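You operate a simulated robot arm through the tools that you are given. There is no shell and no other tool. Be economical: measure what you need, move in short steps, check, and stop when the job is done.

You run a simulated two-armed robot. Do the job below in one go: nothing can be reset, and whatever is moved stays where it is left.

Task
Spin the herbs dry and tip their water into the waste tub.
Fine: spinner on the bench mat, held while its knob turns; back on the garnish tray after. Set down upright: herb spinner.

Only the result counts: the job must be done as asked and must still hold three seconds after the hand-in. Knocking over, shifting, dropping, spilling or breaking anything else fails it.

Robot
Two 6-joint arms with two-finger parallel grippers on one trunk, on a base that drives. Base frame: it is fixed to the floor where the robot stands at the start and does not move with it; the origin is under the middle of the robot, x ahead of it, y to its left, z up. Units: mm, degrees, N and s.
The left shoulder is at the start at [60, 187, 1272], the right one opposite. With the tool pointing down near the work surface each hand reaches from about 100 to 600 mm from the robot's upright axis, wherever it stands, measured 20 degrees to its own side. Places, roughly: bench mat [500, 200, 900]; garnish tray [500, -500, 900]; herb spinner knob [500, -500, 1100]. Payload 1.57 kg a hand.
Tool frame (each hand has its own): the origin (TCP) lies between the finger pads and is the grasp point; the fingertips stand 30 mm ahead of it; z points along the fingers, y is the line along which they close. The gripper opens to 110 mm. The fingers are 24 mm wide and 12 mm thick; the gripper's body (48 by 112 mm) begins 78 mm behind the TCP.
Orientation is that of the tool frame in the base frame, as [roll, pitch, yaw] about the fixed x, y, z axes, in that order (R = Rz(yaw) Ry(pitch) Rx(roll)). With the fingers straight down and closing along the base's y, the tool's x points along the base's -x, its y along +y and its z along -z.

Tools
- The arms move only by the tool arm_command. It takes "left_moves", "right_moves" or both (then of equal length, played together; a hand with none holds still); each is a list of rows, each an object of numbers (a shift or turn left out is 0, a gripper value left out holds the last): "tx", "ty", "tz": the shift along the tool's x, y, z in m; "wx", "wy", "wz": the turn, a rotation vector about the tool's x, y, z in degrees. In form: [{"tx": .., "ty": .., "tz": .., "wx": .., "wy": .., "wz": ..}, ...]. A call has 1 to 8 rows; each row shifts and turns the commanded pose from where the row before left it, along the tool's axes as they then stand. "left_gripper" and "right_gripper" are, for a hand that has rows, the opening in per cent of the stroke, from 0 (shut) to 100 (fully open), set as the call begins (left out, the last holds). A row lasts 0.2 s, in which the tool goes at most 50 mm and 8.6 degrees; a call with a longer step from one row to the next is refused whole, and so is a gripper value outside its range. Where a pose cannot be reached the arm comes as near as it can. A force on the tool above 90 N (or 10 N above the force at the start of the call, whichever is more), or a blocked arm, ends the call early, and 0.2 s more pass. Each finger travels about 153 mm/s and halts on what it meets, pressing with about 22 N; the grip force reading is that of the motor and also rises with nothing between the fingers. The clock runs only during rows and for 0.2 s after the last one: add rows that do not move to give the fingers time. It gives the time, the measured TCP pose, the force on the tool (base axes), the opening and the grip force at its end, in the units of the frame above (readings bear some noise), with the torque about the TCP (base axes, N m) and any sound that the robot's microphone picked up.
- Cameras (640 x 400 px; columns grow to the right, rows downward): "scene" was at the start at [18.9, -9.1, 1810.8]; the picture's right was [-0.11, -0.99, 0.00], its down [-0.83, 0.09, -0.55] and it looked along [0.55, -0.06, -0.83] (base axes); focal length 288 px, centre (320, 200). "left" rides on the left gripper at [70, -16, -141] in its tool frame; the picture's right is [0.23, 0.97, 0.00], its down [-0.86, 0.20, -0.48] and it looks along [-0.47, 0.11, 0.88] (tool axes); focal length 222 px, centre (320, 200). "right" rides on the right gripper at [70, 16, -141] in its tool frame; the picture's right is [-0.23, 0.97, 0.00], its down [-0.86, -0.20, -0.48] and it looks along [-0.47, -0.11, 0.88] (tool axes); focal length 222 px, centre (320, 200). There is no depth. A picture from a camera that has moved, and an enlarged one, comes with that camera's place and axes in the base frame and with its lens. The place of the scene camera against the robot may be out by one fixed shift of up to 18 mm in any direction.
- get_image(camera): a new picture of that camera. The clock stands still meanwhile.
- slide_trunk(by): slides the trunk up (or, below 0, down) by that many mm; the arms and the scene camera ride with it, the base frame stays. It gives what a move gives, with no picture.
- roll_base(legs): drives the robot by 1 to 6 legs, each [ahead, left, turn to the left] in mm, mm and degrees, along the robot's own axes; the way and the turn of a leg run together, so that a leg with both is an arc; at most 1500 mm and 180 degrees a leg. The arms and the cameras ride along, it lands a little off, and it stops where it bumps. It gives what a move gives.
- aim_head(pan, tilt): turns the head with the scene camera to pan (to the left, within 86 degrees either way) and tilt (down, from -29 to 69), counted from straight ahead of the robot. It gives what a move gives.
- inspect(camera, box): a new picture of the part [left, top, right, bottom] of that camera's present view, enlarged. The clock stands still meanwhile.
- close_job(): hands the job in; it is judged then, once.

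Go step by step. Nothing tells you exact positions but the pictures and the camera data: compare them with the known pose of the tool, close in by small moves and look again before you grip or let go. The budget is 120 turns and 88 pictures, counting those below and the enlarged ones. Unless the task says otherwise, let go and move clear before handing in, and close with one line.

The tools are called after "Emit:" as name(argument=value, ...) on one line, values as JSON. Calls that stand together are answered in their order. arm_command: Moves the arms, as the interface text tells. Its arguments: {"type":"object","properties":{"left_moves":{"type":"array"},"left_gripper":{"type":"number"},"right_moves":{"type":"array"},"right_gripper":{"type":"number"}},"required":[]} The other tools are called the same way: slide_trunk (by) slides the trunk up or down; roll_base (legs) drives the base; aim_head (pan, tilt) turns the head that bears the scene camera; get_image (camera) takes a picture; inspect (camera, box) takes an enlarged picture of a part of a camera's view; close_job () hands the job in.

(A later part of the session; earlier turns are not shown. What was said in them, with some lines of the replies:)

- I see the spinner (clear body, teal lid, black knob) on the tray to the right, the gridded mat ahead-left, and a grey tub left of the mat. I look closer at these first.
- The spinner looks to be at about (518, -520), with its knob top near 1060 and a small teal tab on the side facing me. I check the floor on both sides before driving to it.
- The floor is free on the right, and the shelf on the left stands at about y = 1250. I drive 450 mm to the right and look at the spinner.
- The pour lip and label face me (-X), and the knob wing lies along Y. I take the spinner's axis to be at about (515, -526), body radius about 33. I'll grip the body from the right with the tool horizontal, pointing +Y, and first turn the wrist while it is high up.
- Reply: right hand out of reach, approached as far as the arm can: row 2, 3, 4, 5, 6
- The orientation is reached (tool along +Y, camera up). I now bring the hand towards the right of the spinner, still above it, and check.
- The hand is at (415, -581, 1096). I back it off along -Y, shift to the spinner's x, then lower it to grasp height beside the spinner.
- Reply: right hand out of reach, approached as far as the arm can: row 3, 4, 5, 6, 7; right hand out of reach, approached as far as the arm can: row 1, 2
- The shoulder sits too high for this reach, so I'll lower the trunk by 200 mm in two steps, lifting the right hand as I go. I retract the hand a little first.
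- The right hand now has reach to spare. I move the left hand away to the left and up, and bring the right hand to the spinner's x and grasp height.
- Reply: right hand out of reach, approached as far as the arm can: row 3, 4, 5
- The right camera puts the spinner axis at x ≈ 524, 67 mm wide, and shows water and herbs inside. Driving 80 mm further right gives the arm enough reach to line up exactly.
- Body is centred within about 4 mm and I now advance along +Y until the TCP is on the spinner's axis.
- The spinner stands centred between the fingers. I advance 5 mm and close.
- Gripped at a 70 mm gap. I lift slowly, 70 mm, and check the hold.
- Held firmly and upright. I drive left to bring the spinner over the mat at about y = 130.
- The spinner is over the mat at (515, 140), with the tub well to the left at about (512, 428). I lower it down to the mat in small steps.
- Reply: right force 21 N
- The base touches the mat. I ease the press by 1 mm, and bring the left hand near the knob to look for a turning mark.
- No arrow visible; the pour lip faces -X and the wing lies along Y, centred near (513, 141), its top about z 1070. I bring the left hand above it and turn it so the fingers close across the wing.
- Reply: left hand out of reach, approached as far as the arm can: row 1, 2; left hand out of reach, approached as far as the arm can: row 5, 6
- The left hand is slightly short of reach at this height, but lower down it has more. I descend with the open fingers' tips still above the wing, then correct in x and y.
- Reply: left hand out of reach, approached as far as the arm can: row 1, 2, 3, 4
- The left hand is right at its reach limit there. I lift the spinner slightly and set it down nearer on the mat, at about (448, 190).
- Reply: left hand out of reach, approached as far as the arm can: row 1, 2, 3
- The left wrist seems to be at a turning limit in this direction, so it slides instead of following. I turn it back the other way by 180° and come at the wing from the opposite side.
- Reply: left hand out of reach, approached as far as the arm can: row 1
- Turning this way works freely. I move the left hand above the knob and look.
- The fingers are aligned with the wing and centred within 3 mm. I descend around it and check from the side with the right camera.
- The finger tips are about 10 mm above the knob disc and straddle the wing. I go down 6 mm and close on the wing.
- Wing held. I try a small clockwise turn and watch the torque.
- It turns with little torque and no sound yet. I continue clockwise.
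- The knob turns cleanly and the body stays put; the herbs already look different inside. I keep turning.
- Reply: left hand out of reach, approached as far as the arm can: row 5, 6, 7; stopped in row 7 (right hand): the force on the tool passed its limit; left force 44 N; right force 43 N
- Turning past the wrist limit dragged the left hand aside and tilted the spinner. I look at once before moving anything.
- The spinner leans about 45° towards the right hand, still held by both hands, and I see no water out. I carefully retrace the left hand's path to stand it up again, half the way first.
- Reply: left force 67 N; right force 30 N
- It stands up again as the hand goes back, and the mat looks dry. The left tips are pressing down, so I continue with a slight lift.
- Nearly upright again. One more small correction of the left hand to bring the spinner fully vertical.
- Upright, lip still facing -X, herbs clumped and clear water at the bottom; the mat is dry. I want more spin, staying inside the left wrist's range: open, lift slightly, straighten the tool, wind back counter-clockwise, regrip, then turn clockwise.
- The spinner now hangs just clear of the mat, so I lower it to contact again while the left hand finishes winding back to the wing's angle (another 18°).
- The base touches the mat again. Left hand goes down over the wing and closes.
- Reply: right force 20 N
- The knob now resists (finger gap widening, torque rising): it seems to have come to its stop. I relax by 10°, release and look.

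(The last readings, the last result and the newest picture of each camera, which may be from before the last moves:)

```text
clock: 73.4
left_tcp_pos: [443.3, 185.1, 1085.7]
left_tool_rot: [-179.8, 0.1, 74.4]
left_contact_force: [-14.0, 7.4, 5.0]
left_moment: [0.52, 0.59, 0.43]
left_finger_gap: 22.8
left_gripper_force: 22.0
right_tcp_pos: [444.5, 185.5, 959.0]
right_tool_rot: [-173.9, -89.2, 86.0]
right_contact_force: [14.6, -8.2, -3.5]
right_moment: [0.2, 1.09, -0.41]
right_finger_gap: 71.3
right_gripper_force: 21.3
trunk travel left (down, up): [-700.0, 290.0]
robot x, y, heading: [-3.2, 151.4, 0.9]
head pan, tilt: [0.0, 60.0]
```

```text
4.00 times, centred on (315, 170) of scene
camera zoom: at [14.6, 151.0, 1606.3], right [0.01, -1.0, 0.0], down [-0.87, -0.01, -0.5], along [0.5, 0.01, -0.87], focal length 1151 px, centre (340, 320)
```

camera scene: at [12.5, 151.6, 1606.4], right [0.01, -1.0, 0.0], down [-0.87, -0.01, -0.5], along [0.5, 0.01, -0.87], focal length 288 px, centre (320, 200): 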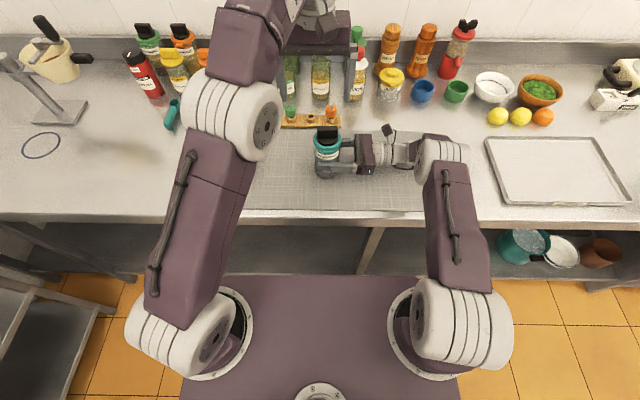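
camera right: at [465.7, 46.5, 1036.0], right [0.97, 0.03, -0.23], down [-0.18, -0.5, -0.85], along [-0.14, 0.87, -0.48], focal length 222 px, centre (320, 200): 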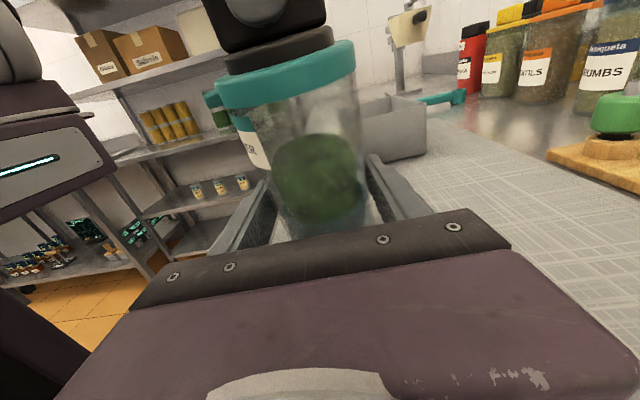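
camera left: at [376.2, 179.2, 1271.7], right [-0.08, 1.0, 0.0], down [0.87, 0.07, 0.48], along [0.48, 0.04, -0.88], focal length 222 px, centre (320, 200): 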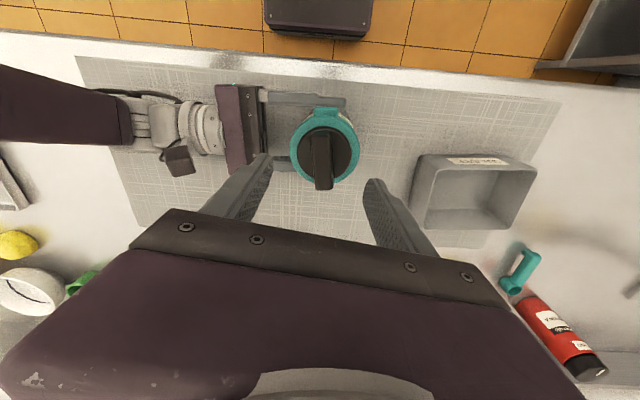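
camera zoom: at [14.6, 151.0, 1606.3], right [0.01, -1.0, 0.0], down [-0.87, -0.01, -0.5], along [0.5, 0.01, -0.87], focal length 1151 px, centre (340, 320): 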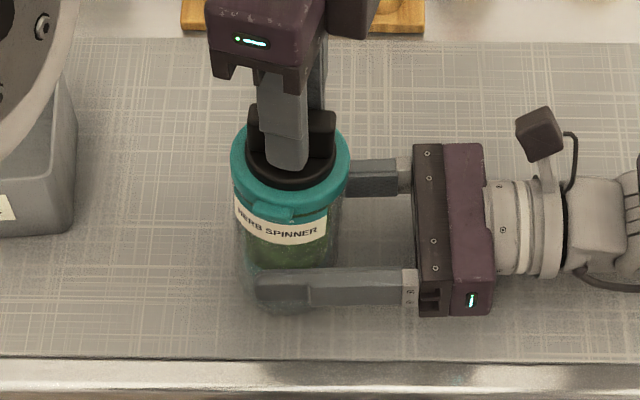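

The wing is back along Y, half a turn on and at its stop, and the herbs are clumped with water drained below. I release the knob and withdraw the left hand up and to the left.

Emit:
arm_command(left_moves=[{}, {}, {"tz": -0.04}, {"tz": -0.04}, {"tz": -0.04}, {"tz": -0.04}, {}], left_gripper=70)

Emit:
arm_command(left_moves=[{"tx": 0.04, "ty": -0.02}, {"tx": 0.04, "ty": -0.02}, {"tx": 0.04, "ty": -0.02}, {"tx": 0.04, "ty": -0.02}, {"ty": -0.02}, {}], left_gripper=70)

Emit:
inspect(camera="scene", box=[180, 80, 400, 230])

Emit:
get_image(camera="right")

```text
clock: 75.0
left_tcp_pos: [446.3, 184.1, 1244.9]
left_tool_rot: [179.9, 0.0, 74.4]
left_contact_force: [-0.9, 0.1, -0.6]
left_moment: [-0.01, 0.02, -0.03]
left_finger_gap: 77.3
left_gripper_force: 0.1
right_tcp_pos: [443.8, 185.2, 958.4]
right_tool_rot: [-176.4, -89.1, 88.5]
right_contact_force: [1.0, -0.1, -0.5]
right_moment: [-0.11, -0.03, -0.01]
right_finger_gap: 71.2
right_gripper_force: 21.5
trunk travel left (down, up): [-700.0, 290.0]
robot x, y, heading: [1.3, 152.4, 0.7]
head pan, tilt: [0.0, 60.0]
```

```text
clock: 76.4
left_tcp_pos: [391.2, 369.3, 1246.4]
left_tool_rot: [180.0, 0.0, 74.3]
left_contact_force: [0.1, 0.1, -0.1]
left_moment: [-0.02, 0.04, 0.02]
left_finger_gap: 77.0
left_gripper_force: 0.1
right_tcp_pos: [443.2, 186.2, 957.3]
right_tool_rot: [-173.2, -89.3, 85.2]
right_contact_force: [-0.5, -1.2, 0.0]
right_moment: [-0.16, 0.04, -0.02]
right_finger_gap: 71.2
right_gripper_force: 21.8
trunk travel left (down, up): [-700.0, 290.0]
robot x, y, heading: [1.7, 150.5, 0.6]
head pan, tilt: [0.0, 60.0]
```

```text
2.67 times, centred on (290, 155) of scene
camera zoom: at [15.0, 151.2, 1606.4], right [0.01, -1.0, 0.0], down [-0.87, -0.01, -0.5], along [0.5, 0.01, -0.87], focal length 767 px, centre (400, 320)
```

zoom: 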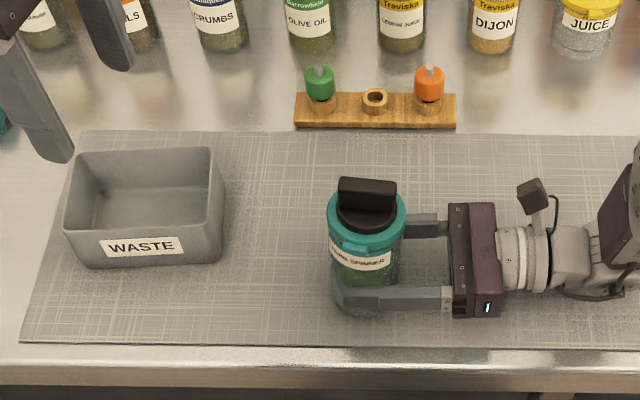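

```text
27 pictures are left
camera right: at [465.8, 46.6, 1029.3], right [0.97, 0.03, -0.23], down [-0.18, -0.5, -0.85], along [-0.14, 0.87, -0.48], focal length 222 px, centre (320, 200)
```

right: 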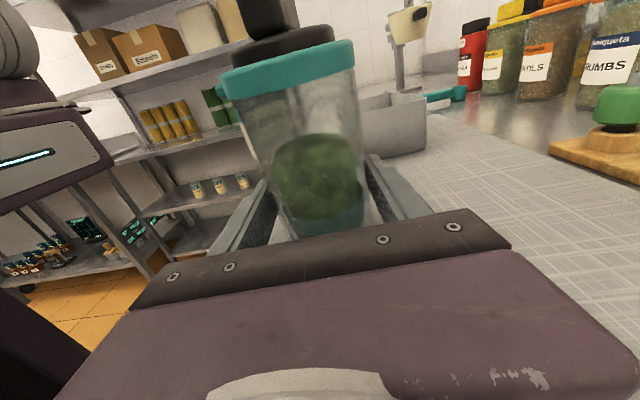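

The spinner is held, the mat is dry, and the tub lies at about x 475–590, y 355–515, rim z ≈ 958. I'll lift, then yaw the right tool to point forward, so the lip faces the tub (+Y) and pouring becomes a roll about the tool's axis.

Emit:
arm_command(right_moves=[{"tx": 0.02}, {"tx": 0.03}, {"tx": 0.04}, {"ty": 0.025, "tz": -0.02}, {"ty": 0.025, "tz": -0.02}, {"ty": 0.02, "tz": -0.02}, {}])

Emit:
arm_command(right_moves=[{"wx": -4}, {"wx": -8}, {"wx": -8}, {"wx": -8}, {"wx": -8}, {"wx": -8}, {}])

Emit:
get_image(camera="scene")

```text
clock: 78.0
left_tcp_pos: [391.7, 368.5, 1245.0]
left_tool_rot: [179.9, 0.1, 74.4]
left_contact_force: [-0.3, -0.3, 0.1]
left_moment: [-0.01, 0.01, 0.02]
left_finger_gap: 76.8
left_gripper_force: 0.0
right_tcp_pos: [516.2, 131.2, 1049.3]
right_tool_rot: [-173.0, -89.2, 85.2]
right_contact_force: [-0.5, -0.1, -3.9]
right_moment: [-0.03, 0.04, 0.0]
right_finger_gap: 71.0
right_gripper_force: 22.1
trunk travel left (down, up): [-700.0, 290.0]
robot x, y, heading: [-3.1, 148.3, 0.6]
head pan, tilt: [0.0, 60.0]
```

```text
clock: 79.6
left_tcp_pos: [391.9, 368.6, 1246.2]
left_tool_rot: [179.8, 0.1, 74.3]
left_contact_force: [-0.7, -0.2, 0.0]
left_moment: [0.01, 0.02, 0.02]
left_finger_gap: 77.2
left_gripper_force: 0.0
right_tcp_pos: [517.0, 129.0, 1049.6]
right_tool_rot: [141.8, -89.1, 86.0]
right_contact_force: [0.1, 0.3, -3.4]
right_moment: [0.0, -0.01, 0.03]
right_finger_gap: 71.3
right_gripper_force: 21.9
trunk travel left (down, up): [-700.0, 290.0]
robot x, y, heading: [0.5, 151.2, 0.6]
head pan, tilt: [0.0, 60.0]
```

```text
26 pictures are left
camera scene: at [15.3, 150.7, 1606.4], right [0.01, -1.0, 0.0], down [-0.87, -0.01, -0.5], along [0.5, 0.01, -0.87], focal length 288 px, centre (320, 200)
```

scene: 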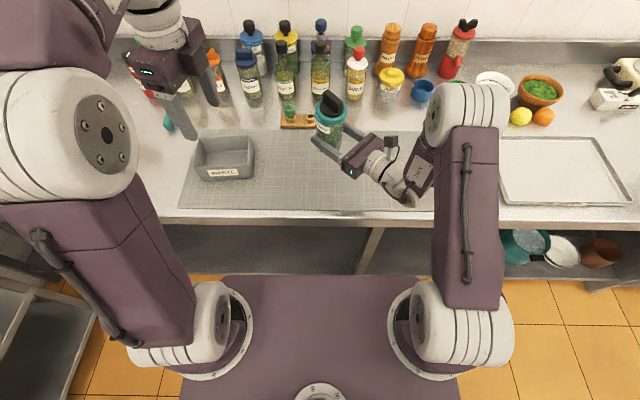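

Yawing works well at 45°. I go on towards forward-pointing.

Emit:
arm_command(right_moves=[{"wx": -8}, {"wx": -8}, {"wx": -8}, {"wx": -8}, {"wx": -8}, {"wx": -3}, {}])

Emit:
inspect(camera="scene", box=[180, 80, 480, 280])

```text
clock: 81.2
left_tcp_pos: [391.7, 368.9, 1245.9]
left_tool_rot: [179.9, 0.0, 74.4]
left_contact_force: [0.4, -0.8, -0.8]
left_moment: [-0.01, 0.02, 0.02]
left_finger_gap: 76.9
left_gripper_force: 0.0
right_tcp_pos: [506.2, -44.8, 1042.8]
right_tool_rot: [98.3, -89.1, 87.4]
right_contact_force: [0.2, 0.0, -3.8]
right_moment: [-0.01, 0.0, 0.01]
right_finger_gap: 71.4
right_gripper_force: 21.7
right hand out of reach, approached as far as the arm can: row 3, 4, 5, 6
trunk travel left (down, up): [-700.0, 290.0]
robot x, y, heading: [-1.3, 149.7, 0.8]
head pan, tilt: [0.0, 60.0]
```

```text
2.00 times, centred on (330, 180) of scene
camera zoom: at [15.2, 151.1, 1606.4], right [0.01, -1.0, 0.0], down [-0.87, -0.01, -0.5], along [0.5, 0.01, -0.87], focal length 576 px, centre (300, 240)
```

zoom: 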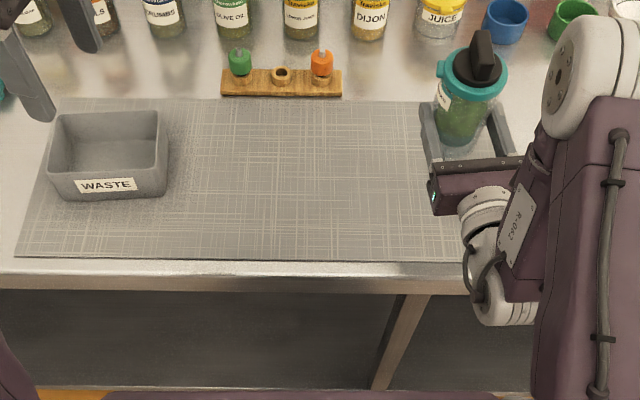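

The tool now points forward with the lip facing the tub; it slid to y = -45 doing so, which is harmless. I drive left so that the spinner comes just right of the tub's middle, at y ≈ 360.

Emit:
arm_command(right_moves=[{"tx": 0.03}, {"tx": 0.03, "tz": 0.01}, {"tz": 0.01}, {}])

Emit:
roll_base(legs=[[0, 300, 0]])

Emit:
get_image(camera="scene")

```text
clock: 82.2
left_tcp_pos: [391.4, 368.4, 1246.1]
left_tool_rot: [180.0, 0.0, 74.4]
left_contact_force: [-0.2, 0.2, 0.0]
left_moment: [0.01, 0.01, -0.01]
left_finger_gap: 76.8
left_gripper_force: 0.2
right_tcp_pos: [523.3, -51.9, 1100.7]
right_tool_rot: [99.2, -89.2, 86.3]
right_contact_force: [-0.7, 0.8, -3.8]
right_moment: [0.0, 0.01, -0.02]
right_finger_gap: 71.1
right_gripper_force: 22.3
right hand out of reach, approached as far as the arm can: row 1, 2, 3
trunk travel left (down, up): [-700.0, 290.0]
robot x, y, heading: [3.5, 152.8, 0.8]
head pan, tilt: [0.0, 60.0]
```

```text
clock: 84.2
left_tcp_pos: [386.0, 663.8, 1246.2]
left_tool_rot: [179.9, 0.0, 74.5]
left_contact_force: [0.7, -0.2, 0.8]
left_moment: [-0.03, -0.01, 0.01]
left_finger_gap: 77.2
left_gripper_force: 0.0
right_tcp_pos: [518.7, 244.2, 1099.0]
right_tool_rot: [99.5, -89.3, 86.3]
right_contact_force: [-0.1, -0.2, -3.4]
right_moment: [-0.02, 0.03, -0.04]
right_finger_gap: 71.2
right_gripper_force: 21.9
trunk travel left (down, up): [-700.0, 290.0]
robot x, y, heading: [-2.5, 445.8, 1.1]
head pan, tilt: [0.0, 60.0]
```

```text
24 pictures are left
camera scene: at [10.3, 444.3, 1606.4], right [0.02, -1.0, 0.0], down [-0.87, -0.01, -0.5], along [0.5, 0.01, -0.87], focal length 288 px, centre (320, 200)
```

scene: 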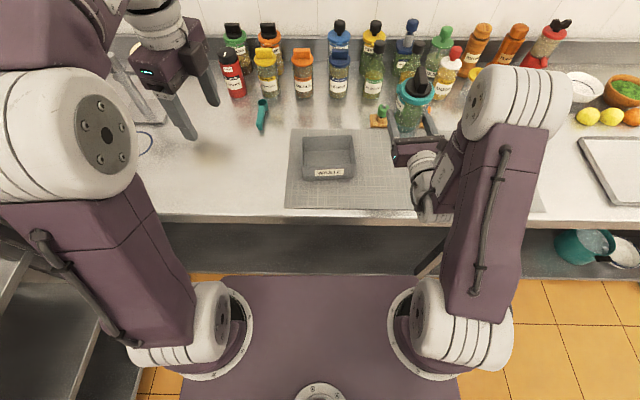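

The tub rim spans about x 470–592, y 356–501. I drive another 120 mm left and check the alignment.

Emit:
roll_base(legs=[[0, 122, -1]])

Emit:
inspect(camera="scene", box=[340, 70, 500, 230])

```text
clock: 85.4
left_tcp_pos: [386.5, 781.5, 1246.5]
left_tool_rot: [179.9, 0.0, 73.5]
left_contact_force: [-0.4, 0.6, 0.6]
left_moment: [0.02, -0.02, 0.0]
left_finger_gap: 76.9
left_gripper_force: 0.1
right_tcp_pos: [514.2, 357.8, 1099.1]
right_tool_rot: [100.3, -89.3, 84.2]
right_contact_force: [-0.2, -0.3, -4.3]
right_moment: [-0.02, 0.06, -0.01]
right_finger_gap: 71.1
right_gripper_force: 21.7
trunk travel left (down, up): [-700.0, 290.0]
robot x, y, heading: [-8.1, 570.7, 0.0]
head pan, tilt: [0.0, 60.0]
```

```text
2.50 times, centred on (420, 150) of scene
camera zoom: at [9.2, 568.7, 1606.4], right [0.0, -1.0, 0.0], down [-0.87, 0.0, -0.5], along [0.5, 0.0, -0.87], focal length 720 px, centre (70, 325)
```

zoom: 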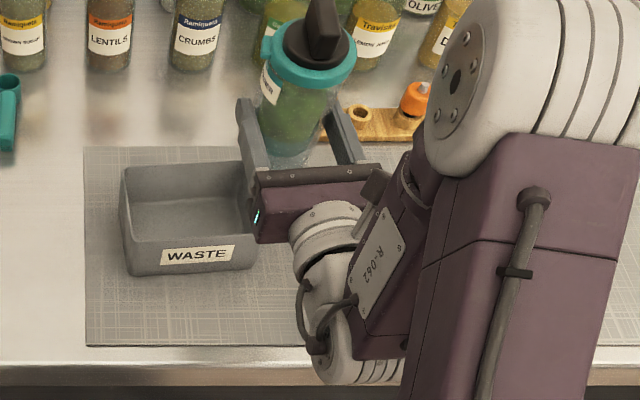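

The spinner sits at (514, 358) with the lip facing the tub. I lower a little and begin rolling, checking that the hand holds its place.

Emit:
arm_command(right_moves=[{"tx": -0.02, "tz": 0.008}, {"wz": -5}, {"wz": -6}, {"wz": -6}, {"wz": -6}, {"wz": -6}, {}])

```text
clock: 87.0
left_tcp_pos: [388.9, 781.4, 1245.2]
left_tool_rot: [179.9, 0.1, 73.5]
left_contact_force: [-0.6, 0.8, 0.3]
left_moment: [-0.01, 0.01, -0.02]
left_finger_gap: 77.0
left_gripper_force: 0.0
right_tcp_pos: [523.9, 358.3, 1079.7]
right_tool_rot: [90.3, -60.3, 94.4]
right_contact_force: [-0.9, -0.1, -3.8]
right_moment: [-0.03, 0.04, -0.04]
right_finger_gap: 71.3
right_gripper_force: 21.8
trunk travel left (down, up): [-700.0, 290.0]
robot x, y, heading: [-5.7, 573.7, -0.1]
head pan, tilt: [0.0, 60.0]
```

It holds its place at 29° of tilt. I continue to about 71°.

Emit:
arm_command(right_moves=[{"wz": -7}, {"wz": -7}, {"wz": -7}, {"wz": -7}, {"wz": -7}, {"wz": -7}, {}])

Emit:
get_image(camera="scene")

```text
clock: 88.6
left_tcp_pos: [389.0, 781.8, 1245.7]
left_tool_rot: [179.8, 0.0, 73.6]
left_contact_force: [0.7, -0.2, -0.6]
left_moment: [-0.02, 0.0, -0.03]
left_finger_gap: 77.3
left_gripper_force: 0.1
right_tcp_pos: [524.6, 357.7, 1077.6]
right_tool_rot: [90.2, -18.1, 94.6]
right_contact_force: [0.1, -0.4, -2.9]
right_moment: [-0.1, 0.02, 0.03]
right_finger_gap: 70.9
right_gripper_force: 22.4
trunk travel left (down, up): [-700.0, 290.0]
robot x, y, heading: [-2.0, 576.2, 0.0]
head pan, tilt: [0.0, 60.0]
```

```text
22 pictures are left
camera scene: at [9.2, 570.0, 1606.4], right [0.0, -1.0, 0.0], down [-0.87, 0.0, -0.5], along [0.5, 0.0, -0.87], focal length 288 px, centre (320, 200)
```

scene: 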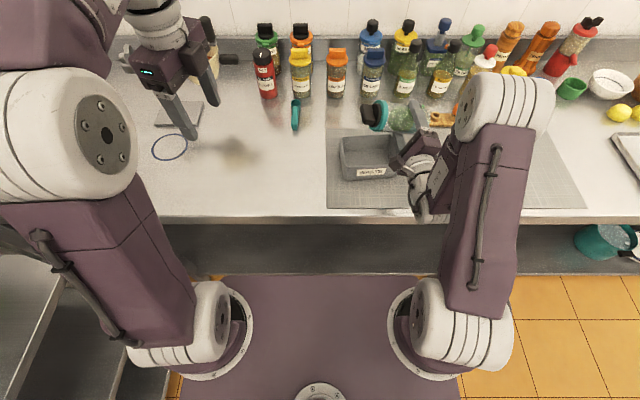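

Emit:
inspect(camera="scene", box=[320, 80, 460, 220])

```text
2.86 times, centred on (390, 150) of scene
camera zoom: at [9.2, 570.0, 1606.4], right [0.0, -1.0, 0.0], down [-0.87, 0.0, -0.5], along [0.5, 0.0, -0.87], focal length 822 px, centre (120, 343)
```

zoom: 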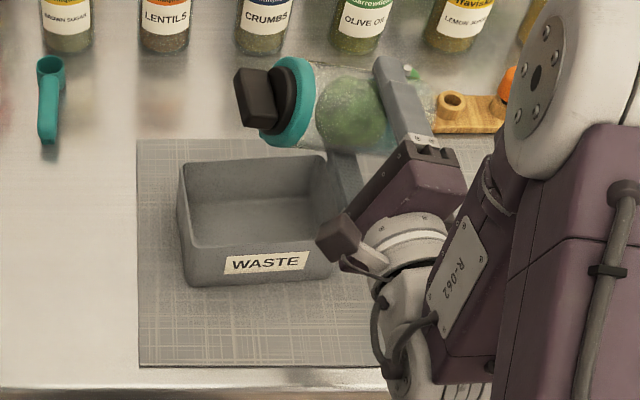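

The tilted lid is above the tub's opening. I continue to about 113° and hold there to drain.

Emit:
arm_command(right_moves=[{"wz": -7}, {"wz": -7}, {"wz": -7}, {"wz": -7}, {"wz": -7}, {"wz": -7}, {}, {}])

Emit:
inspect(camera="scene", box=[320, 80, 460, 220])

```text
clock: 90.4
left_tcp_pos: [389.6, 782.3, 1247.0]
left_tool_rot: [179.9, 0.0, 73.5]
left_contact_force: [0.4, 0.3, -0.8]
left_moment: [0.01, 0.0, -0.01]
left_finger_gap: 77.2
left_gripper_force: 0.1
right_tcp_pos: [523.4, 359.5, 1078.2]
right_tool_rot: [90.1, 23.8, 94.9]
right_contact_force: [-0.7, -0.2, -2.9]
right_moment: [-0.11, 0.01, -0.03]
right_finger_gap: 70.9
right_gripper_force: 22.2
trunk travel left (down, up): [-700.0, 290.0]
robot x, y, heading: [-2.6, 574.1, 0.2]
head pan, tilt: [0.0, 60.0]
```

```text
2.86 times, centred on (390, 150) of scene
camera zoom: at [9.2, 570.0, 1606.4], right [0.0, -1.0, 0.0], down [-0.87, 0.0, -0.5], along [0.5, 0.0, -0.87], focal length 822 px, centre (120, 343)
```

zoom: 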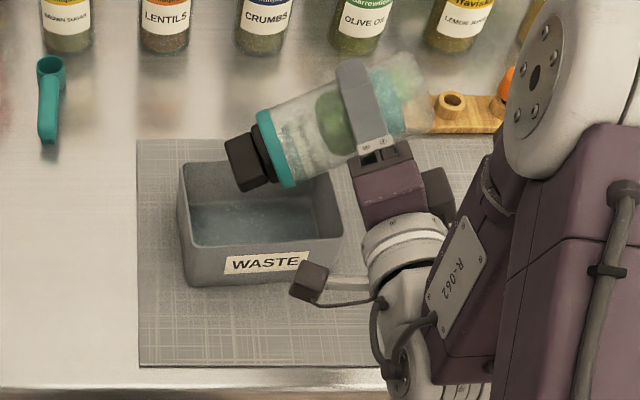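

Water is now in the tub. I tilt a little further and hold to let the rest drain.

Emit:
arm_command(right_moves=[{"wz": -6}, {"wz": -6}, {}, {}, {}, {}, {}, {}])

Emit:
arm_command(right_moves=[{}, {}, {}, {}, {}, {}, {}, {}])

Emit:
inspect(camera="scene", box=[320, 80, 460, 220])

```text
clock: 92.2
left_tcp_pos: [388.5, 780.7, 1245.4]
left_tool_rot: [179.9, 0.0, 73.5]
left_contact_force: [-0.4, 0.1, -0.7]
left_moment: [0.02, -0.01, 0.03]
left_finger_gap: 77.0
left_gripper_force: 0.0
right_tcp_pos: [522.9, 359.0, 1079.4]
right_tool_rot: [90.2, 35.8, 94.9]
right_contact_force: [-1.0, -0.1, -3.0]
right_moment: [-0.09, -0.04, 0.01]
right_finger_gap: 71.0
right_gripper_force: 21.8
trunk travel left (down, up): [-700.0, 290.0]
robot x, y, heading: [-6.0, 570.5, 0.2]
head pan, tilt: [0.0, 60.0]
```

```text
clock: 94.0
left_tcp_pos: [389.7, 781.6, 1246.1]
left_tool_rot: [179.9, 0.0, 73.5]
left_contact_force: [-0.1, 0.0, 0.8]
left_moment: [0.0, 0.0, 0.04]
left_finger_gap: 77.3
left_gripper_force: 0.1
right_tcp_pos: [521.6, 359.4, 1079.9]
right_tool_rot: [90.2, 35.8, 94.9]
right_contact_force: [0.0, -0.2, -3.5]
right_moment: [-0.08, 0.02, 0.0]
right_finger_gap: 71.3
right_gripper_force: 22.0
trunk travel left (down, up): [-700.0, 290.0]
robot x, y, heading: [-5.2, 569.5, 0.1]
head pan, tilt: [0.0, 60.0]
```

```text
2.86 times, centred on (390, 150) of scene
camera zoom: at [9.2, 570.0, 1606.4], right [0.0, -1.0, 0.0], down [-0.87, 0.0, -0.5], along [0.5, 0.0, -0.87], focal length 822 px, centre (120, 343)
```

zoom: 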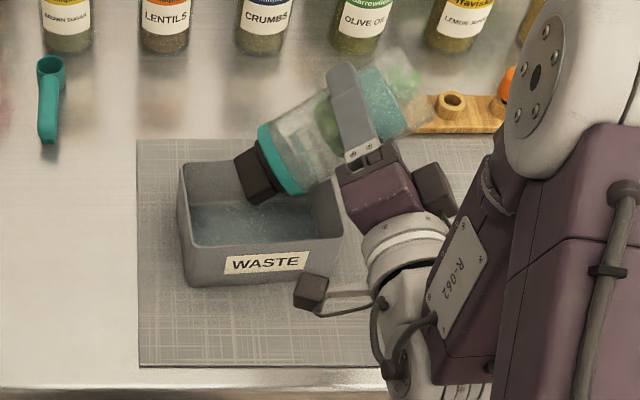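

The water is drained into the tub; what is teal at the spinner's bottom end is its fixed base. I roll back upright by 125°.

Emit:
arm_command(right_moves=[{"wz": 8}, {"wz": 8}, {"wz": 8}, {"wz": 8}, {"wz": 8}, {"wz": 8}, {"wz": 8}, {"wz": 8}])

Emit:
arm_command(right_moves=[{"wz": 8}, {"wz": 8}, {"wz": 8}, {"wz": 8}, {"wz": 8}, {"wz": 8}, {"wz": 8}, {"wz": 5}])

Emit:
get_image(camera="right")

Emit:
inspect(camera="scene", box=[320, 80, 480, 220])

```text
clock: 95.8
left_tcp_pos: [387.4, 780.8, 1246.5]
left_tool_rot: [179.9, -0.1, 73.6]
left_contact_force: [0.0, -0.2, -0.5]
left_moment: [0.0, -0.01, 0.03]
left_finger_gap: 77.0
left_gripper_force: 0.1
right_tcp_pos: [522.9, 358.9, 1078.2]
right_tool_rot: [90.3, -28.4, 94.6]
right_contact_force: [-0.2, -0.1, -3.7]
right_moment: [-0.11, 0.04, 0.0]
right_finger_gap: 71.2
right_gripper_force: 21.9
trunk travel left (down, up): [-700.0, 290.0]
robot x, y, heading: [-4.3, 569.2, 0.1]
head pan, tilt: [0.0, 60.0]
```

```text
clock: 97.6
left_tcp_pos: [388.8, 781.8, 1247.0]
left_tool_rot: [179.9, 0.0, 73.6]
left_contact_force: [0.5, 0.4, -0.2]
left_moment: [-0.02, 0.0, 0.0]
left_finger_gap: 77.1
left_gripper_force: 0.1
right_tcp_pos: [521.8, 358.2, 1079.0]
right_tool_rot: [103.3, -89.4, 81.4]
right_contact_force: [-0.9, 0.2, -3.6]
right_moment: [-0.01, 0.02, -0.01]
right_finger_gap: 71.1
right_gripper_force: 21.7
trunk travel left (down, up): [-700.0, 290.0]
robot x, y, heading: [-7.7, 575.4, 0.2]
head pan, tilt: [0.0, 60.0]
```

```text
18 pictures are left
camera right: at [383.4, 331.7, 1148.5], right [0.08, -0.97, -0.22], down [-0.49, 0.15, -0.86], along [0.87, 0.17, -0.47], focal length 222 px, centre (320, 200)
```

right: 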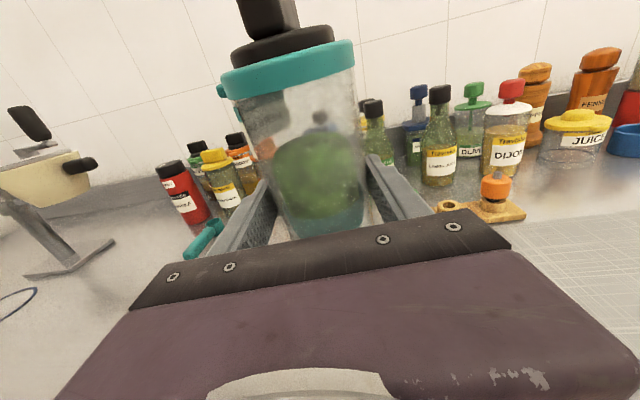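

```text
2.86 times, centred on (400, 150) of scene
camera zoom: at [9.2, 570.0, 1606.4], right [0.0, -1.0, 0.0], down [-0.87, 0.0, -0.5], along [0.5, 0.0, -0.87], focal length 822 px, centre (91, 343)
```

zoom: 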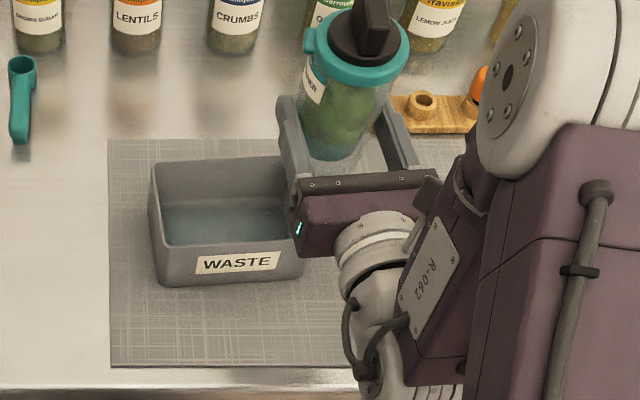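

Emit:
inspect(camera="right", box=[220, 30, 400, 245])

```text
1.86 times, centred on (310, 138) of right
camera zoom: at [383.4, 331.7, 1148.5], right [0.08, -0.97, -0.22], down [-0.49, 0.15, -0.86], along [0.87, 0.17, -0.47], focal length 413 px, centre (339, 316)
```

zoom: 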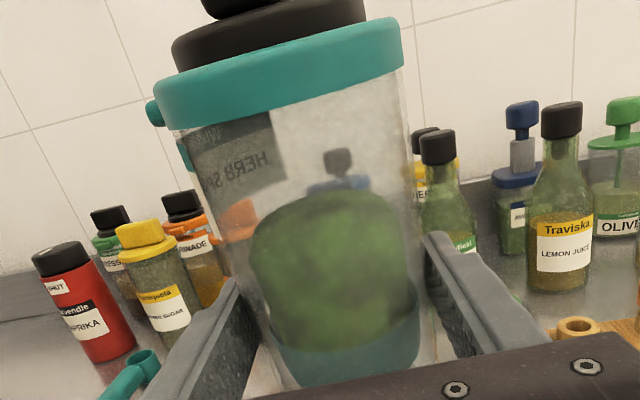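

The spinner is upright and the water sits in the tub; the teal dish under the herbs is part of the spinner. I drive back right towards the tray.

Emit:
roll_base(legs=[[0, -540, 0], [0, -540, 0]])

Emit:
arm_command(right_moves=[{"wx": 4, "ty": -0.015}, {"wx": 8, "ty": -0.015}, {"wx": 8, "ty": -0.015}, {"wx": 8, "ty": -0.015}, {"wx": 8, "ty": -0.01}, {"wx": 8}, {}])

Emit:
get_image(camera="scene")

```text
clock: 103.5
left_tcp_pos: [386.9, -311.8, 1245.3]
left_tool_rot: [179.9, 0.0, 73.1]
left_contact_force: [0.5, 0.2, 0.0]
left_moment: [-0.01, 0.0, -0.01]
left_finger_gap: 77.0
left_gripper_force: 0.1
right_tcp_pos: [517.9, -736.2, 1079.4]
right_tool_rot: [100.2, -89.1, 83.9]
right_contact_force: [-0.3, -0.4, -3.4]
right_moment: [-0.01, 0.02, -0.02]
right_finger_gap: 71.1
right_gripper_force: 22.4
trunk travel left (down, up): [-700.0, 290.0]
robot x, y, heading: [-15.4, -518.7, -0.5]
head pan, tilt: [0.0, 60.0]
```

```text
clock: 105.1
left_tcp_pos: [387.7, -312.0, 1245.9]
left_tool_rot: [179.8, 0.0, 73.1]
left_contact_force: [0.4, -0.4, 1.2]
left_moment: [0.0, -0.01, -0.03]
left_finger_gap: 76.9
left_gripper_force: 0.0
right_tcp_pos: [497.8, -669.9, 1077.5]
right_tool_rot: [146.8, -89.2, 81.8]
right_contact_force: [-0.7, -0.4, -4.0]
right_moment: [-0.02, 0.02, 0.02]
right_finger_gap: 71.1
right_gripper_force: 22.0
trunk travel left (down, up): [-700.0, 290.0]
robot x, y, heading: [-11.8, -523.6, -0.3]
head pan, tilt: [0.0, 60.0]
```

```text
15 pictures are left
camera scene: at [5.7, -520.6, 1606.4], right [-0.01, -1.0, 0.0], down [-0.87, 0.01, -0.5], along [0.5, 0.0, -0.87], focal length 288 px, centre (320, 200)
```

scene: 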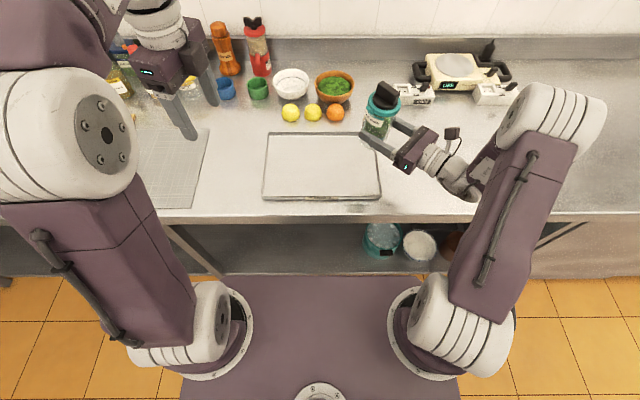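

The tray is free and centred at about (513, -524). I complete the yaw to the sideways pose I used before, moving over the tray at the same time.

Emit:
arm_command(right_moves=[{"wx": 7.2, "tz": 0.0168, "ty": -0.0143}, {"wx": 7.2, "tz": 0.0184, "ty": -0.0121}, {"wx": 7.2, "tz": 0.0197, "ty": -0.0098}, {"wx": 7.2, "tz": 0.0209, "ty": -0.007}, {"wx": 7.2, "tz": 0.0216, "ty": -0.0044}, {"wx": 7.2, "tz": 0.022, "ty": -0.0017}, {}])

Emit:
get_image(camera="right")

Emit:
inspect(camera="scene", box=[240, 80, 440, 220])

```text
clock: 106.7
left_tcp_pos: [387.9, -312.9, 1245.9]
left_tool_rot: [179.9, 0.0, 73.0]
left_contact_force: [0.2, -0.4, 0.9]
left_moment: [0.0, 0.02, 0.06]
left_finger_gap: 76.8
left_gripper_force: 0.1
right_tcp_pos: [503.8, -538.3, 1074.0]
right_tool_rot: [-170.6, -89.1, 82.0]
right_contact_force: [-1.2, -0.1, -3.9]
right_moment: [-0.04, -0.04, 0.0]
right_finger_gap: 71.1
right_gripper_force: 22.1
trunk travel left (down, up): [-700.0, 290.0]
robot x, y, heading: [-8.3, -520.2, -0.5]
head pan, tilt: [0.0, 60.0]
```

```text
14 pictures are left
camera right: at [524.8, -677.5, 1144.5], right [0.97, 0.02, -0.23], down [-0.19, -0.5, -0.85], along [-0.13, 0.87, -0.48], focal length 222 px, centre (320, 200)
```

right: 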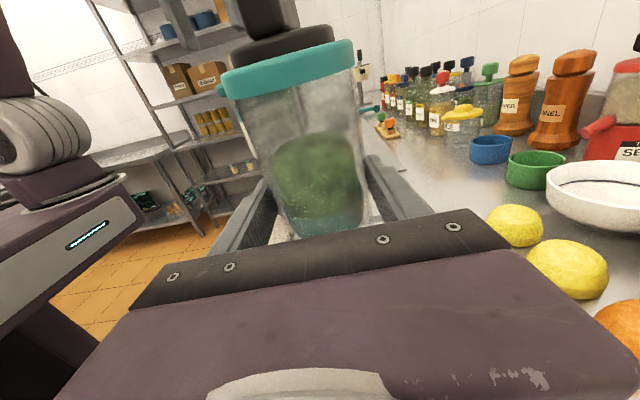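

```text
2.86 times, centred on (340, 150) of scene
camera zoom: at [5.5, -521.5, 1606.4], right [-0.01, -1.0, 0.0], down [-0.87, 0.01, -0.5], along [0.5, 0.0, -0.87], focal length 822 px, centre (263, 343)
```

zoom: 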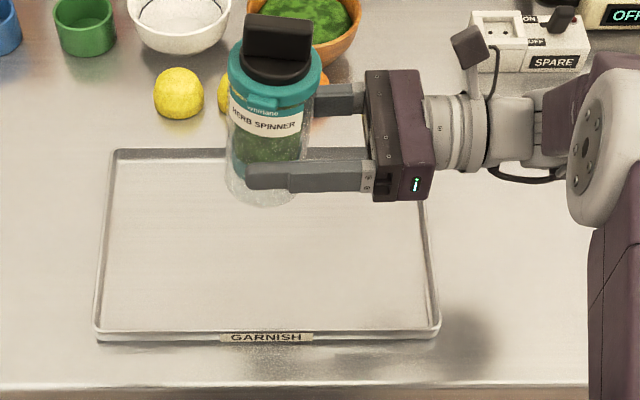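

The spinner is upright above the tray at (504, -538). I lower to just above the tray, then in fine steps to contact.

Emit:
arm_command(right_moves=[{"tx": -0.025}, {"tx": -0.025}, {"tx": -0.025}, {"tx": -0.015}, {"tx": -0.01}, {"tx": -0.004}, {}])

Emit:
arm_command(right_moves=[{"tx": -0.002}, {"tx": -0.002}, {"tx": -0.002}, {}])

```text
clock: 108.3
left_tcp_pos: [387.2, -312.1, 1245.9]
left_tool_rot: [179.8, 0.1, 73.1]
left_contact_force: [-0.6, 0.4, 0.5]
left_moment: [-0.02, 0.02, -0.01]
left_finger_gap: 77.0
left_gripper_force: 0.0
right_tcp_pos: [501.7, -540.5, 970.4]
right_tool_rot: [-171.7, -89.2, 83.3]
right_contact_force: [-0.6, -0.2, -3.4]
right_moment: [-0.04, 0.0, -0.01]
right_finger_gap: 71.2
right_gripper_force: 22.1
trunk travel left (down, up): [-700.0, 290.0]
robot x, y, heading: [-13.7, -515.9, -0.6]
head pan, tilt: [0.0, 60.0]
```

```text
clock: 109.3
left_tcp_pos: [388.4, -312.1, 1246.3]
left_tool_rot: [179.9, 0.0, 73.1]
left_contact_force: [-0.4, 0.4, 0.1]
left_moment: [0.03, 0.01, 0.01]
left_finger_gap: 77.0
left_gripper_force: 0.1
right_tcp_pos: [500.6, -537.0, 966.1]
right_tool_rot: [-171.9, -89.3, 83.4]
right_contact_force: [-0.3, 0.4, -3.8]
right_moment: [-0.01, -0.02, 0.02]
right_finger_gap: 71.0
right_gripper_force: 21.8
trunk travel left (down, up): [-700.0, 290.0]
robot x, y, heading: [-9.1, -521.1, -0.7]
head pan, tilt: [0.0, 60.0]
```

Emit:
arm_command(right_moves=[{"tx": -0.0015}, {"tx": -0.0015}, {"tx": -0.001}, {}])

Emit:
arm_command(right_moves=[{"tx": -0.001}, {"tx": -0.001}, {}])

```text
clock: 110.3
left_tcp_pos: [387.7, -312.7, 1245.4]
left_tool_rot: [179.9, 0.0, 73.1]
left_contact_force: [-0.4, 0.7, -0.4]
left_moment: [0.01, -0.01, -0.01]
left_finger_gap: 76.9
left_gripper_force: 0.1
right_tcp_pos: [500.9, -539.7, 963.3]
right_tool_rot: [-172.4, -89.2, 83.7]
right_contact_force: [-0.7, 0.0, -2.8]
right_moment: [-0.02, -0.01, -0.01]
right_finger_gap: 71.3
right_gripper_force: 22.2
trunk travel left (down, up): [-700.0, 290.0]
robot x, y, heading: [-10.9, -518.9, -0.4]
head pan, tilt: [0.0, 60.0]
```

```text
clock: 111.1
left_tcp_pos: [386.9, -312.5, 1246.1]
left_tool_rot: [179.8, 0.0, 73.1]
left_contact_force: [0.5, 0.6, 0.8]
left_moment: [0.01, -0.02, -0.01]
left_finger_gap: 77.0
left_gripper_force: 0.1
right_tcp_pos: [499.8, -539.1, 960.9]
right_tool_rot: [-172.6, -89.2, 84.1]
right_contact_force: [-0.1, 0.4, -3.9]
right_moment: [-0.04, 0.03, 0.03]
right_finger_gap: 70.9
right_gripper_force: 21.6
trunk travel left (down, up): [-700.0, 290.0]
robot x, y, heading: [-11.0, -519.4, -0.4]
head pan, tilt: [0.0, 60.0]
```

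Emit:
arm_command(right_moves=[{"tx": -0.001}, {"tx": -0.001}, {}])

Emit:
arm_command(right_moves=[{"tx": -0.001}, {"tx": -0.001}, {}])

```text
clock: 111.9
left_tcp_pos: [386.8, -311.1, 1245.6]
left_tool_rot: [179.9, -0.1, 73.1]
left_contact_force: [0.9, -0.1, -0.1]
left_moment: [-0.03, -0.01, 0.03]
left_finger_gap: 77.0
left_gripper_force: 0.0
right_tcp_pos: [501.3, -538.3, 958.6]
right_tool_rot: [-176.4, -89.2, 87.8]
right_contact_force: [1.0, 1.0, 1.2]
right_moment: [-0.1, -0.01, -0.04]
right_finger_gap: 71.0
right_gripper_force: 21.5
trunk travel left (down, up): [-700.0, 290.0]
robot x, y, heading: [-8.3, -519.7, -0.6]
head pan, tilt: [0.0, 60.0]
```

```text
clock: 112.7
left_tcp_pos: [386.4, -311.8, 1246.7]
left_tool_rot: [179.9, 0.0, 73.2]
left_contact_force: [0.3, 0.3, 0.8]
left_moment: [0.01, -0.04, 0.04]
left_finger_gap: 77.0
left_gripper_force: 0.1
right_tcp_pos: [500.7, -538.7, 958.5]
right_tool_rot: [178.0, -89.2, 93.3]
right_contact_force: [2.2, 2.7, 11.7]
right_moment: [-0.14, -0.25, 0.07]
right_finger_gap: 71.1
right_gripper_force: 22.3
trunk travel left (down, up): [-700.0, 290.0]
robot x, y, heading: [-10.6, -520.4, -0.3]
head pan, tilt: [0.0, 60.0]
```

Contact with about 15 N. I check uprightness before letting go.

Emit:
inspect(camera="scene", box=[260, 90, 400, 210])

Emit:
inspect(camera="right", box=[190, 0, 400, 245])

```text
3.33 times, centred on (330, 150) of scene
camera zoom: at [4.1, -520.1, 1606.5], right [-0.01, -1.0, 0.0], down [-0.87, 0.01, -0.5], along [0.5, 0.0, -0.87], focal length 959 px, centre (287, 367)
```

zoom: 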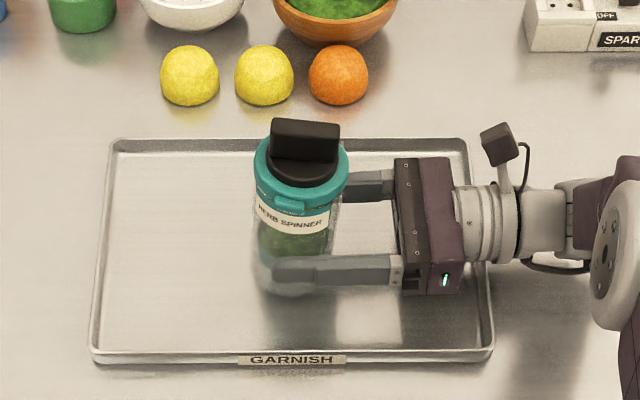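

```text
1.63 times, centred on (295, 122) of right
camera zoom: at [521.2, -678.8, 1029.1], right [0.97, 0.02, -0.23], down [-0.19, -0.49, -0.85], along [-0.13, 0.87, -0.48], focal length 363 px, centre (361, 326)
```

zoom: 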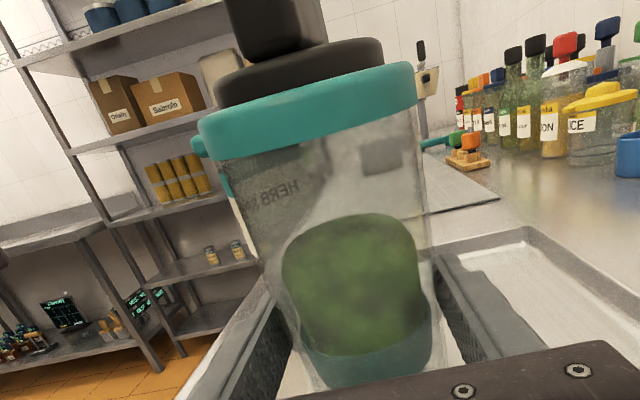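

The spinner leans about 4° towards the gripper. I lift 3 mm, turn the wrist 4° to make it plumb, and lower again.

Emit:
arm_command(right_moves=[{"tx": 0.004}, {"wy": -4}, {"tx": -0.002}, {}])

Emit:
arm_command(right_moves=[{"tx": -0.001}, {"tx": -0.001}, {}])

Emit:
inspect(camera="scene", box=[260, 90, 400, 210])

```text
clock: 113.7
left_tcp_pos: [388.3, -312.0, 1244.1]
left_tool_rot: [179.9, 0.0, 73.0]
left_contact_force: [0.7, -0.3, 0.3]
left_moment: [0.01, 0.01, -0.04]
left_finger_gap: 76.8
left_gripper_force: 0.0
right_tcp_pos: [501.1, -539.8, 958.1]
right_tool_rot: [-178.6, -85.2, 90.1]
right_contact_force: [0.0, -0.3, -3.4]
right_moment: [-0.07, 0.01, -0.03]
right_finger_gap: 71.2
right_gripper_force: 21.8
trunk travel left (down, up): [-700.0, 290.0]
robot x, y, heading: [-8.6, -517.9, -0.4]
head pan, tilt: [0.0, 60.0]
```

```text
clock: 114.5
left_tcp_pos: [387.7, -311.6, 1246.5]
left_tool_rot: [179.9, 0.0, 73.1]
left_contact_force: [0.5, -0.5, -0.6]
left_moment: [0.02, -0.03, -0.02]
left_finger_gap: 76.8
left_gripper_force: 0.0
right_tcp_pos: [501.5, -540.2, 957.6]
right_tool_rot: [-178.7, -85.2, 90.2]
right_contact_force: [-0.2, 0.4, -2.7]
right_moment: [0.01, -0.05, -0.01]
right_finger_gap: 70.9
right_gripper_force: 21.7
trunk travel left (down, up): [-700.0, 290.0]
robot x, y, heading: [-8.0, -518.6, -0.6]
head pan, tilt: [0.0, 60.0]
```

```text
3.33 times, centred on (330, 150) of scene
camera zoom: at [5.8, -521.1, 1606.4], right [-0.01, -1.0, 0.0], down [-0.87, 0.01, -0.5], along [0.5, 0.0, -0.87], focal length 959 px, centre (287, 367)
```

zoom: 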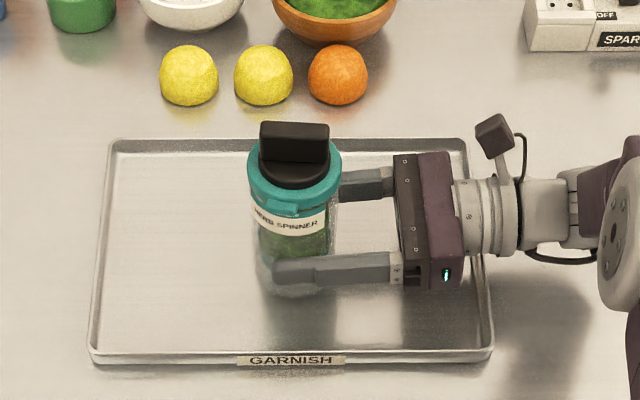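

Plumb now. I go on down to contact.

Emit:
arm_command(right_moves=[{"tx": -0.001}, {"tx": -0.001}, {}])

Emit:
arm_command(right_moves=[{"tx": -0.001}, {}])

```text
clock: 115.3
left_tcp_pos: [387.2, -312.9, 1246.7]
left_tool_rot: [179.7, 0.0, 73.0]
left_contact_force: [0.3, -0.1, 0.5]
left_moment: [0.02, 0.02, 0.0]
left_finger_gap: 77.2
left_gripper_force: 0.0
right_tcp_pos: [499.9, -540.9, 957.3]
right_tool_rot: [179.5, -85.4, 92.0]
right_contact_force: [3.3, -0.7, 15.1]
right_moment: [0.26, 0.32, 0.02]
right_finger_gap: 71.0
right_gripper_force: 21.6
trunk travel left (down, up): [-700.0, 290.0]
robot x, y, heading: [-12.1, -517.7, -0.6]
head pan, tilt: [0.0, 60.0]
```

```text
clock: 115.9
left_tcp_pos: [386.0, -311.8, 1246.2]
left_tool_rot: [179.7, 0.0, 73.0]
left_contact_force: [0.0, -0.1, -0.4]
left_moment: [0.0, -0.01, -0.03]
left_finger_gap: 76.8
left_gripper_force: 0.0
right_tcp_pos: [501.4, -540.1, 954.9]
right_tool_rot: [179.3, -85.1, 92.2]
right_contact_force: [5.2, -0.5, 18.8]
right_moment: [0.31, 0.34, 0.04]
right_finger_gap: 71.4
right_gripper_force: 22.1
trunk travel left (down, up): [-700.0, 290.0]
robot x, y, heading: [-11.2, -517.3, -0.4]
head pan, tilt: [0.0, 60.0]
```

It sits on the tray. I ease the pressure and open the fingers gently.

Emit:
arm_command(right_moves=[{"tx": 0.0015}, {}])

Emit:
arm_command(right_moves=[{}, {}, {}], right_gripper=70)

Emit:
arm_command(right_moves=[{}, {}, {}], right_gripper=100)

Emit:
get_image(camera="right")

```text
clock: 116.5
left_tcp_pos: [385.5, -313.6, 1244.7]
left_tool_rot: [180.0, 0.0, 72.9]
left_contact_force: [-0.8, 0.0, -0.8]
left_moment: [0.02, 0.02, -0.02]
left_finger_gap: 77.1
left_gripper_force: 0.0
right_tcp_pos: [501.1, -539.6, 953.1]
right_tool_rot: [-178.7, -85.1, 90.1]
right_contact_force: [1.9, -2.4, 5.7]
right_moment: [-0.02, -0.41, -0.12]
right_finger_gap: 70.9
right_gripper_force: 22.1
trunk travel left (down, up): [-700.0, 290.0]
robot x, y, heading: [-6.5, -519.9, -0.5]
head pan, tilt: [0.0, 60.0]
```

```text
clock: 117.3
left_tcp_pos: [387.3, -312.1, 1245.9]
left_tool_rot: [179.8, 0.0, 73.1]
left_contact_force: [-0.4, 0.2, 0.4]
left_moment: [0.0, -0.02, -0.01]
left_finger_gap: 77.1
left_gripper_force: 0.1
right_tcp_pos: [501.1, -539.0, 954.4]
right_tool_rot: [-178.8, -85.2, 90.1]
right_contact_force: [-0.2, 0.1, 0.6]
right_moment: [0.0, 0.03, 0.01]
right_finger_gap: 76.8
right_gripper_force: 0.1
trunk travel left (down, up): [-700.0, 290.0]
robot x, y, heading: [-9.2, -517.6, -0.5]
head pan, tilt: [0.0, 60.0]
```

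```text
clock: 118.1
left_tcp_pos: [387.5, -311.4, 1246.4]
left_tool_rot: [179.9, 0.0, 73.1]
left_contact_force: [-0.6, -0.7, -0.8]
left_moment: [-0.01, -0.02, 0.03]
left_finger_gap: 76.9
left_gripper_force: 0.1
right_tcp_pos: [500.8, -539.5, 954.1]
right_tool_rot: [-179.0, -85.2, 90.4]
right_contact_force: [-0.2, 0.0, -0.1]
right_moment: [-0.01, 0.0, 0.0]
right_finger_gap: 110.1
right_gripper_force: 0.0
trunk travel left (down, up): [-700.0, 290.0]
robot x, y, heading: [-5.7, -517.3, -0.3]
head pan, tilt: [0.0, 60.0]
```

```text
9 pictures are left
camera right: at [521.7, -674.0, 1035.0], right [0.97, 0.01, -0.23], down [-0.19, -0.55, -0.81], along [-0.13, 0.83, -0.54], focal length 222 px, centre (320, 200)
```

right: 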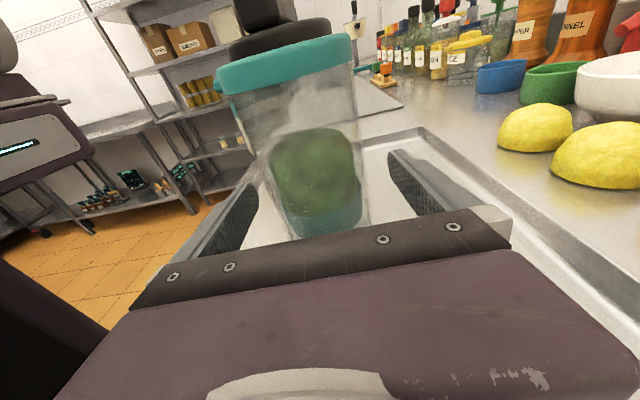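

Released and standing. I withdraw the right hand along -Y.

Emit:
arm_command(right_moves=[{"tz": -0.02}, {"tz": -0.02}, {"tz": -0.02}, {"tz": -0.02}, {"tz": -0.02}, {}])

Emit:
arm_command(right_moves=[{"tx": 0.03, "ty": -0.01}, {"tx": 0.03, "ty": -0.015}, {"tx": 0.03, "ty": -0.015}, {}])

Emit:
inspect(camera="scene", box=[180, 60, 480, 260])

```text
clock: 119.5
left_tcp_pos: [387.1, -312.2, 1245.6]
left_tool_rot: [180.0, 0.0, 73.1]
left_contact_force: [0.1, -0.3, -0.1]
left_moment: [0.01, -0.01, 0.02]
left_finger_gap: 77.1
left_gripper_force: 0.0
right_tcp_pos: [504.1, -639.4, 963.9]
right_tool_rot: [-178.9, -85.2, 90.4]
right_contact_force: [-0.3, -0.6, -0.2]
right_moment: [0.01, 0.01, 0.02]
right_finger_gap: 110.1
right_gripper_force: 0.0
trunk travel left (down, up): [-700.0, 290.0]
robot x, y, heading: [-10.8, -518.7, -0.6]
head pan, tilt: [0.0, 60.0]
```

```text
clock: 120.5
left_tcp_pos: [387.8, -311.9, 1246.2]
left_tool_rot: [179.9, 0.0, 73.1]
left_contact_force: [1.6, 0.6, 0.0]
left_moment: [-0.01, 0.05, 0.01]
left_finger_gap: 76.9
left_gripper_force: 0.1
right_tcp_pos: [461.0, -636.0, 1052.8]
right_tool_rot: [-178.8, -85.2, 90.1]
right_contact_force: [0.2, 0.5, 0.0]
right_moment: [-0.03, 0.01, 0.0]
right_finger_gap: 110.0
right_gripper_force: 0.1
trunk travel left (down, up): [-700.0, 290.0]
robot x, y, heading: [-12.1, -518.2, -0.2]
head pan, tilt: [0.0, 60.0]
```

```text
2.00 times, centred on (330, 160) of scene
camera zoom: at [5.9, -521.3, 1606.4], right [-0.01, -1.0, 0.0], down [-0.87, 0.01, -0.5], along [0.5, 0.0, -0.87], focal length 576 px, centre (300, 280)
```

zoom: 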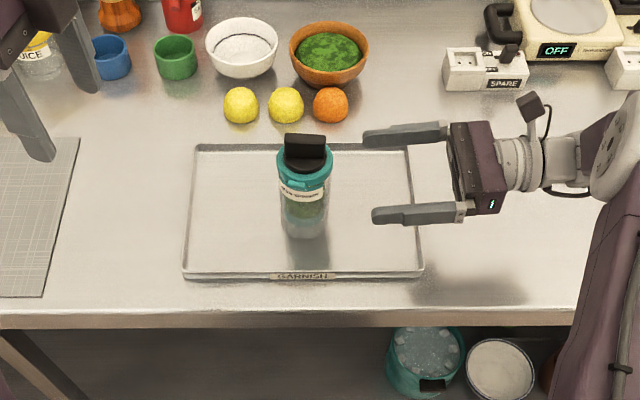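

The spinner stands upright on the tray, the hands are clear, and the tub holds the water. I hand in.

Emit:
close_job()

```text
The job is handed in.
```

The herbs are spun, their water is in the waste tub, and the spinner is back upright on the garnish tray with both hands clear. During the spin I turned the left wrist past its limit. That tilted the spinner about 45° on the mat while I held it; I stood it back up and saw no water on the mat.
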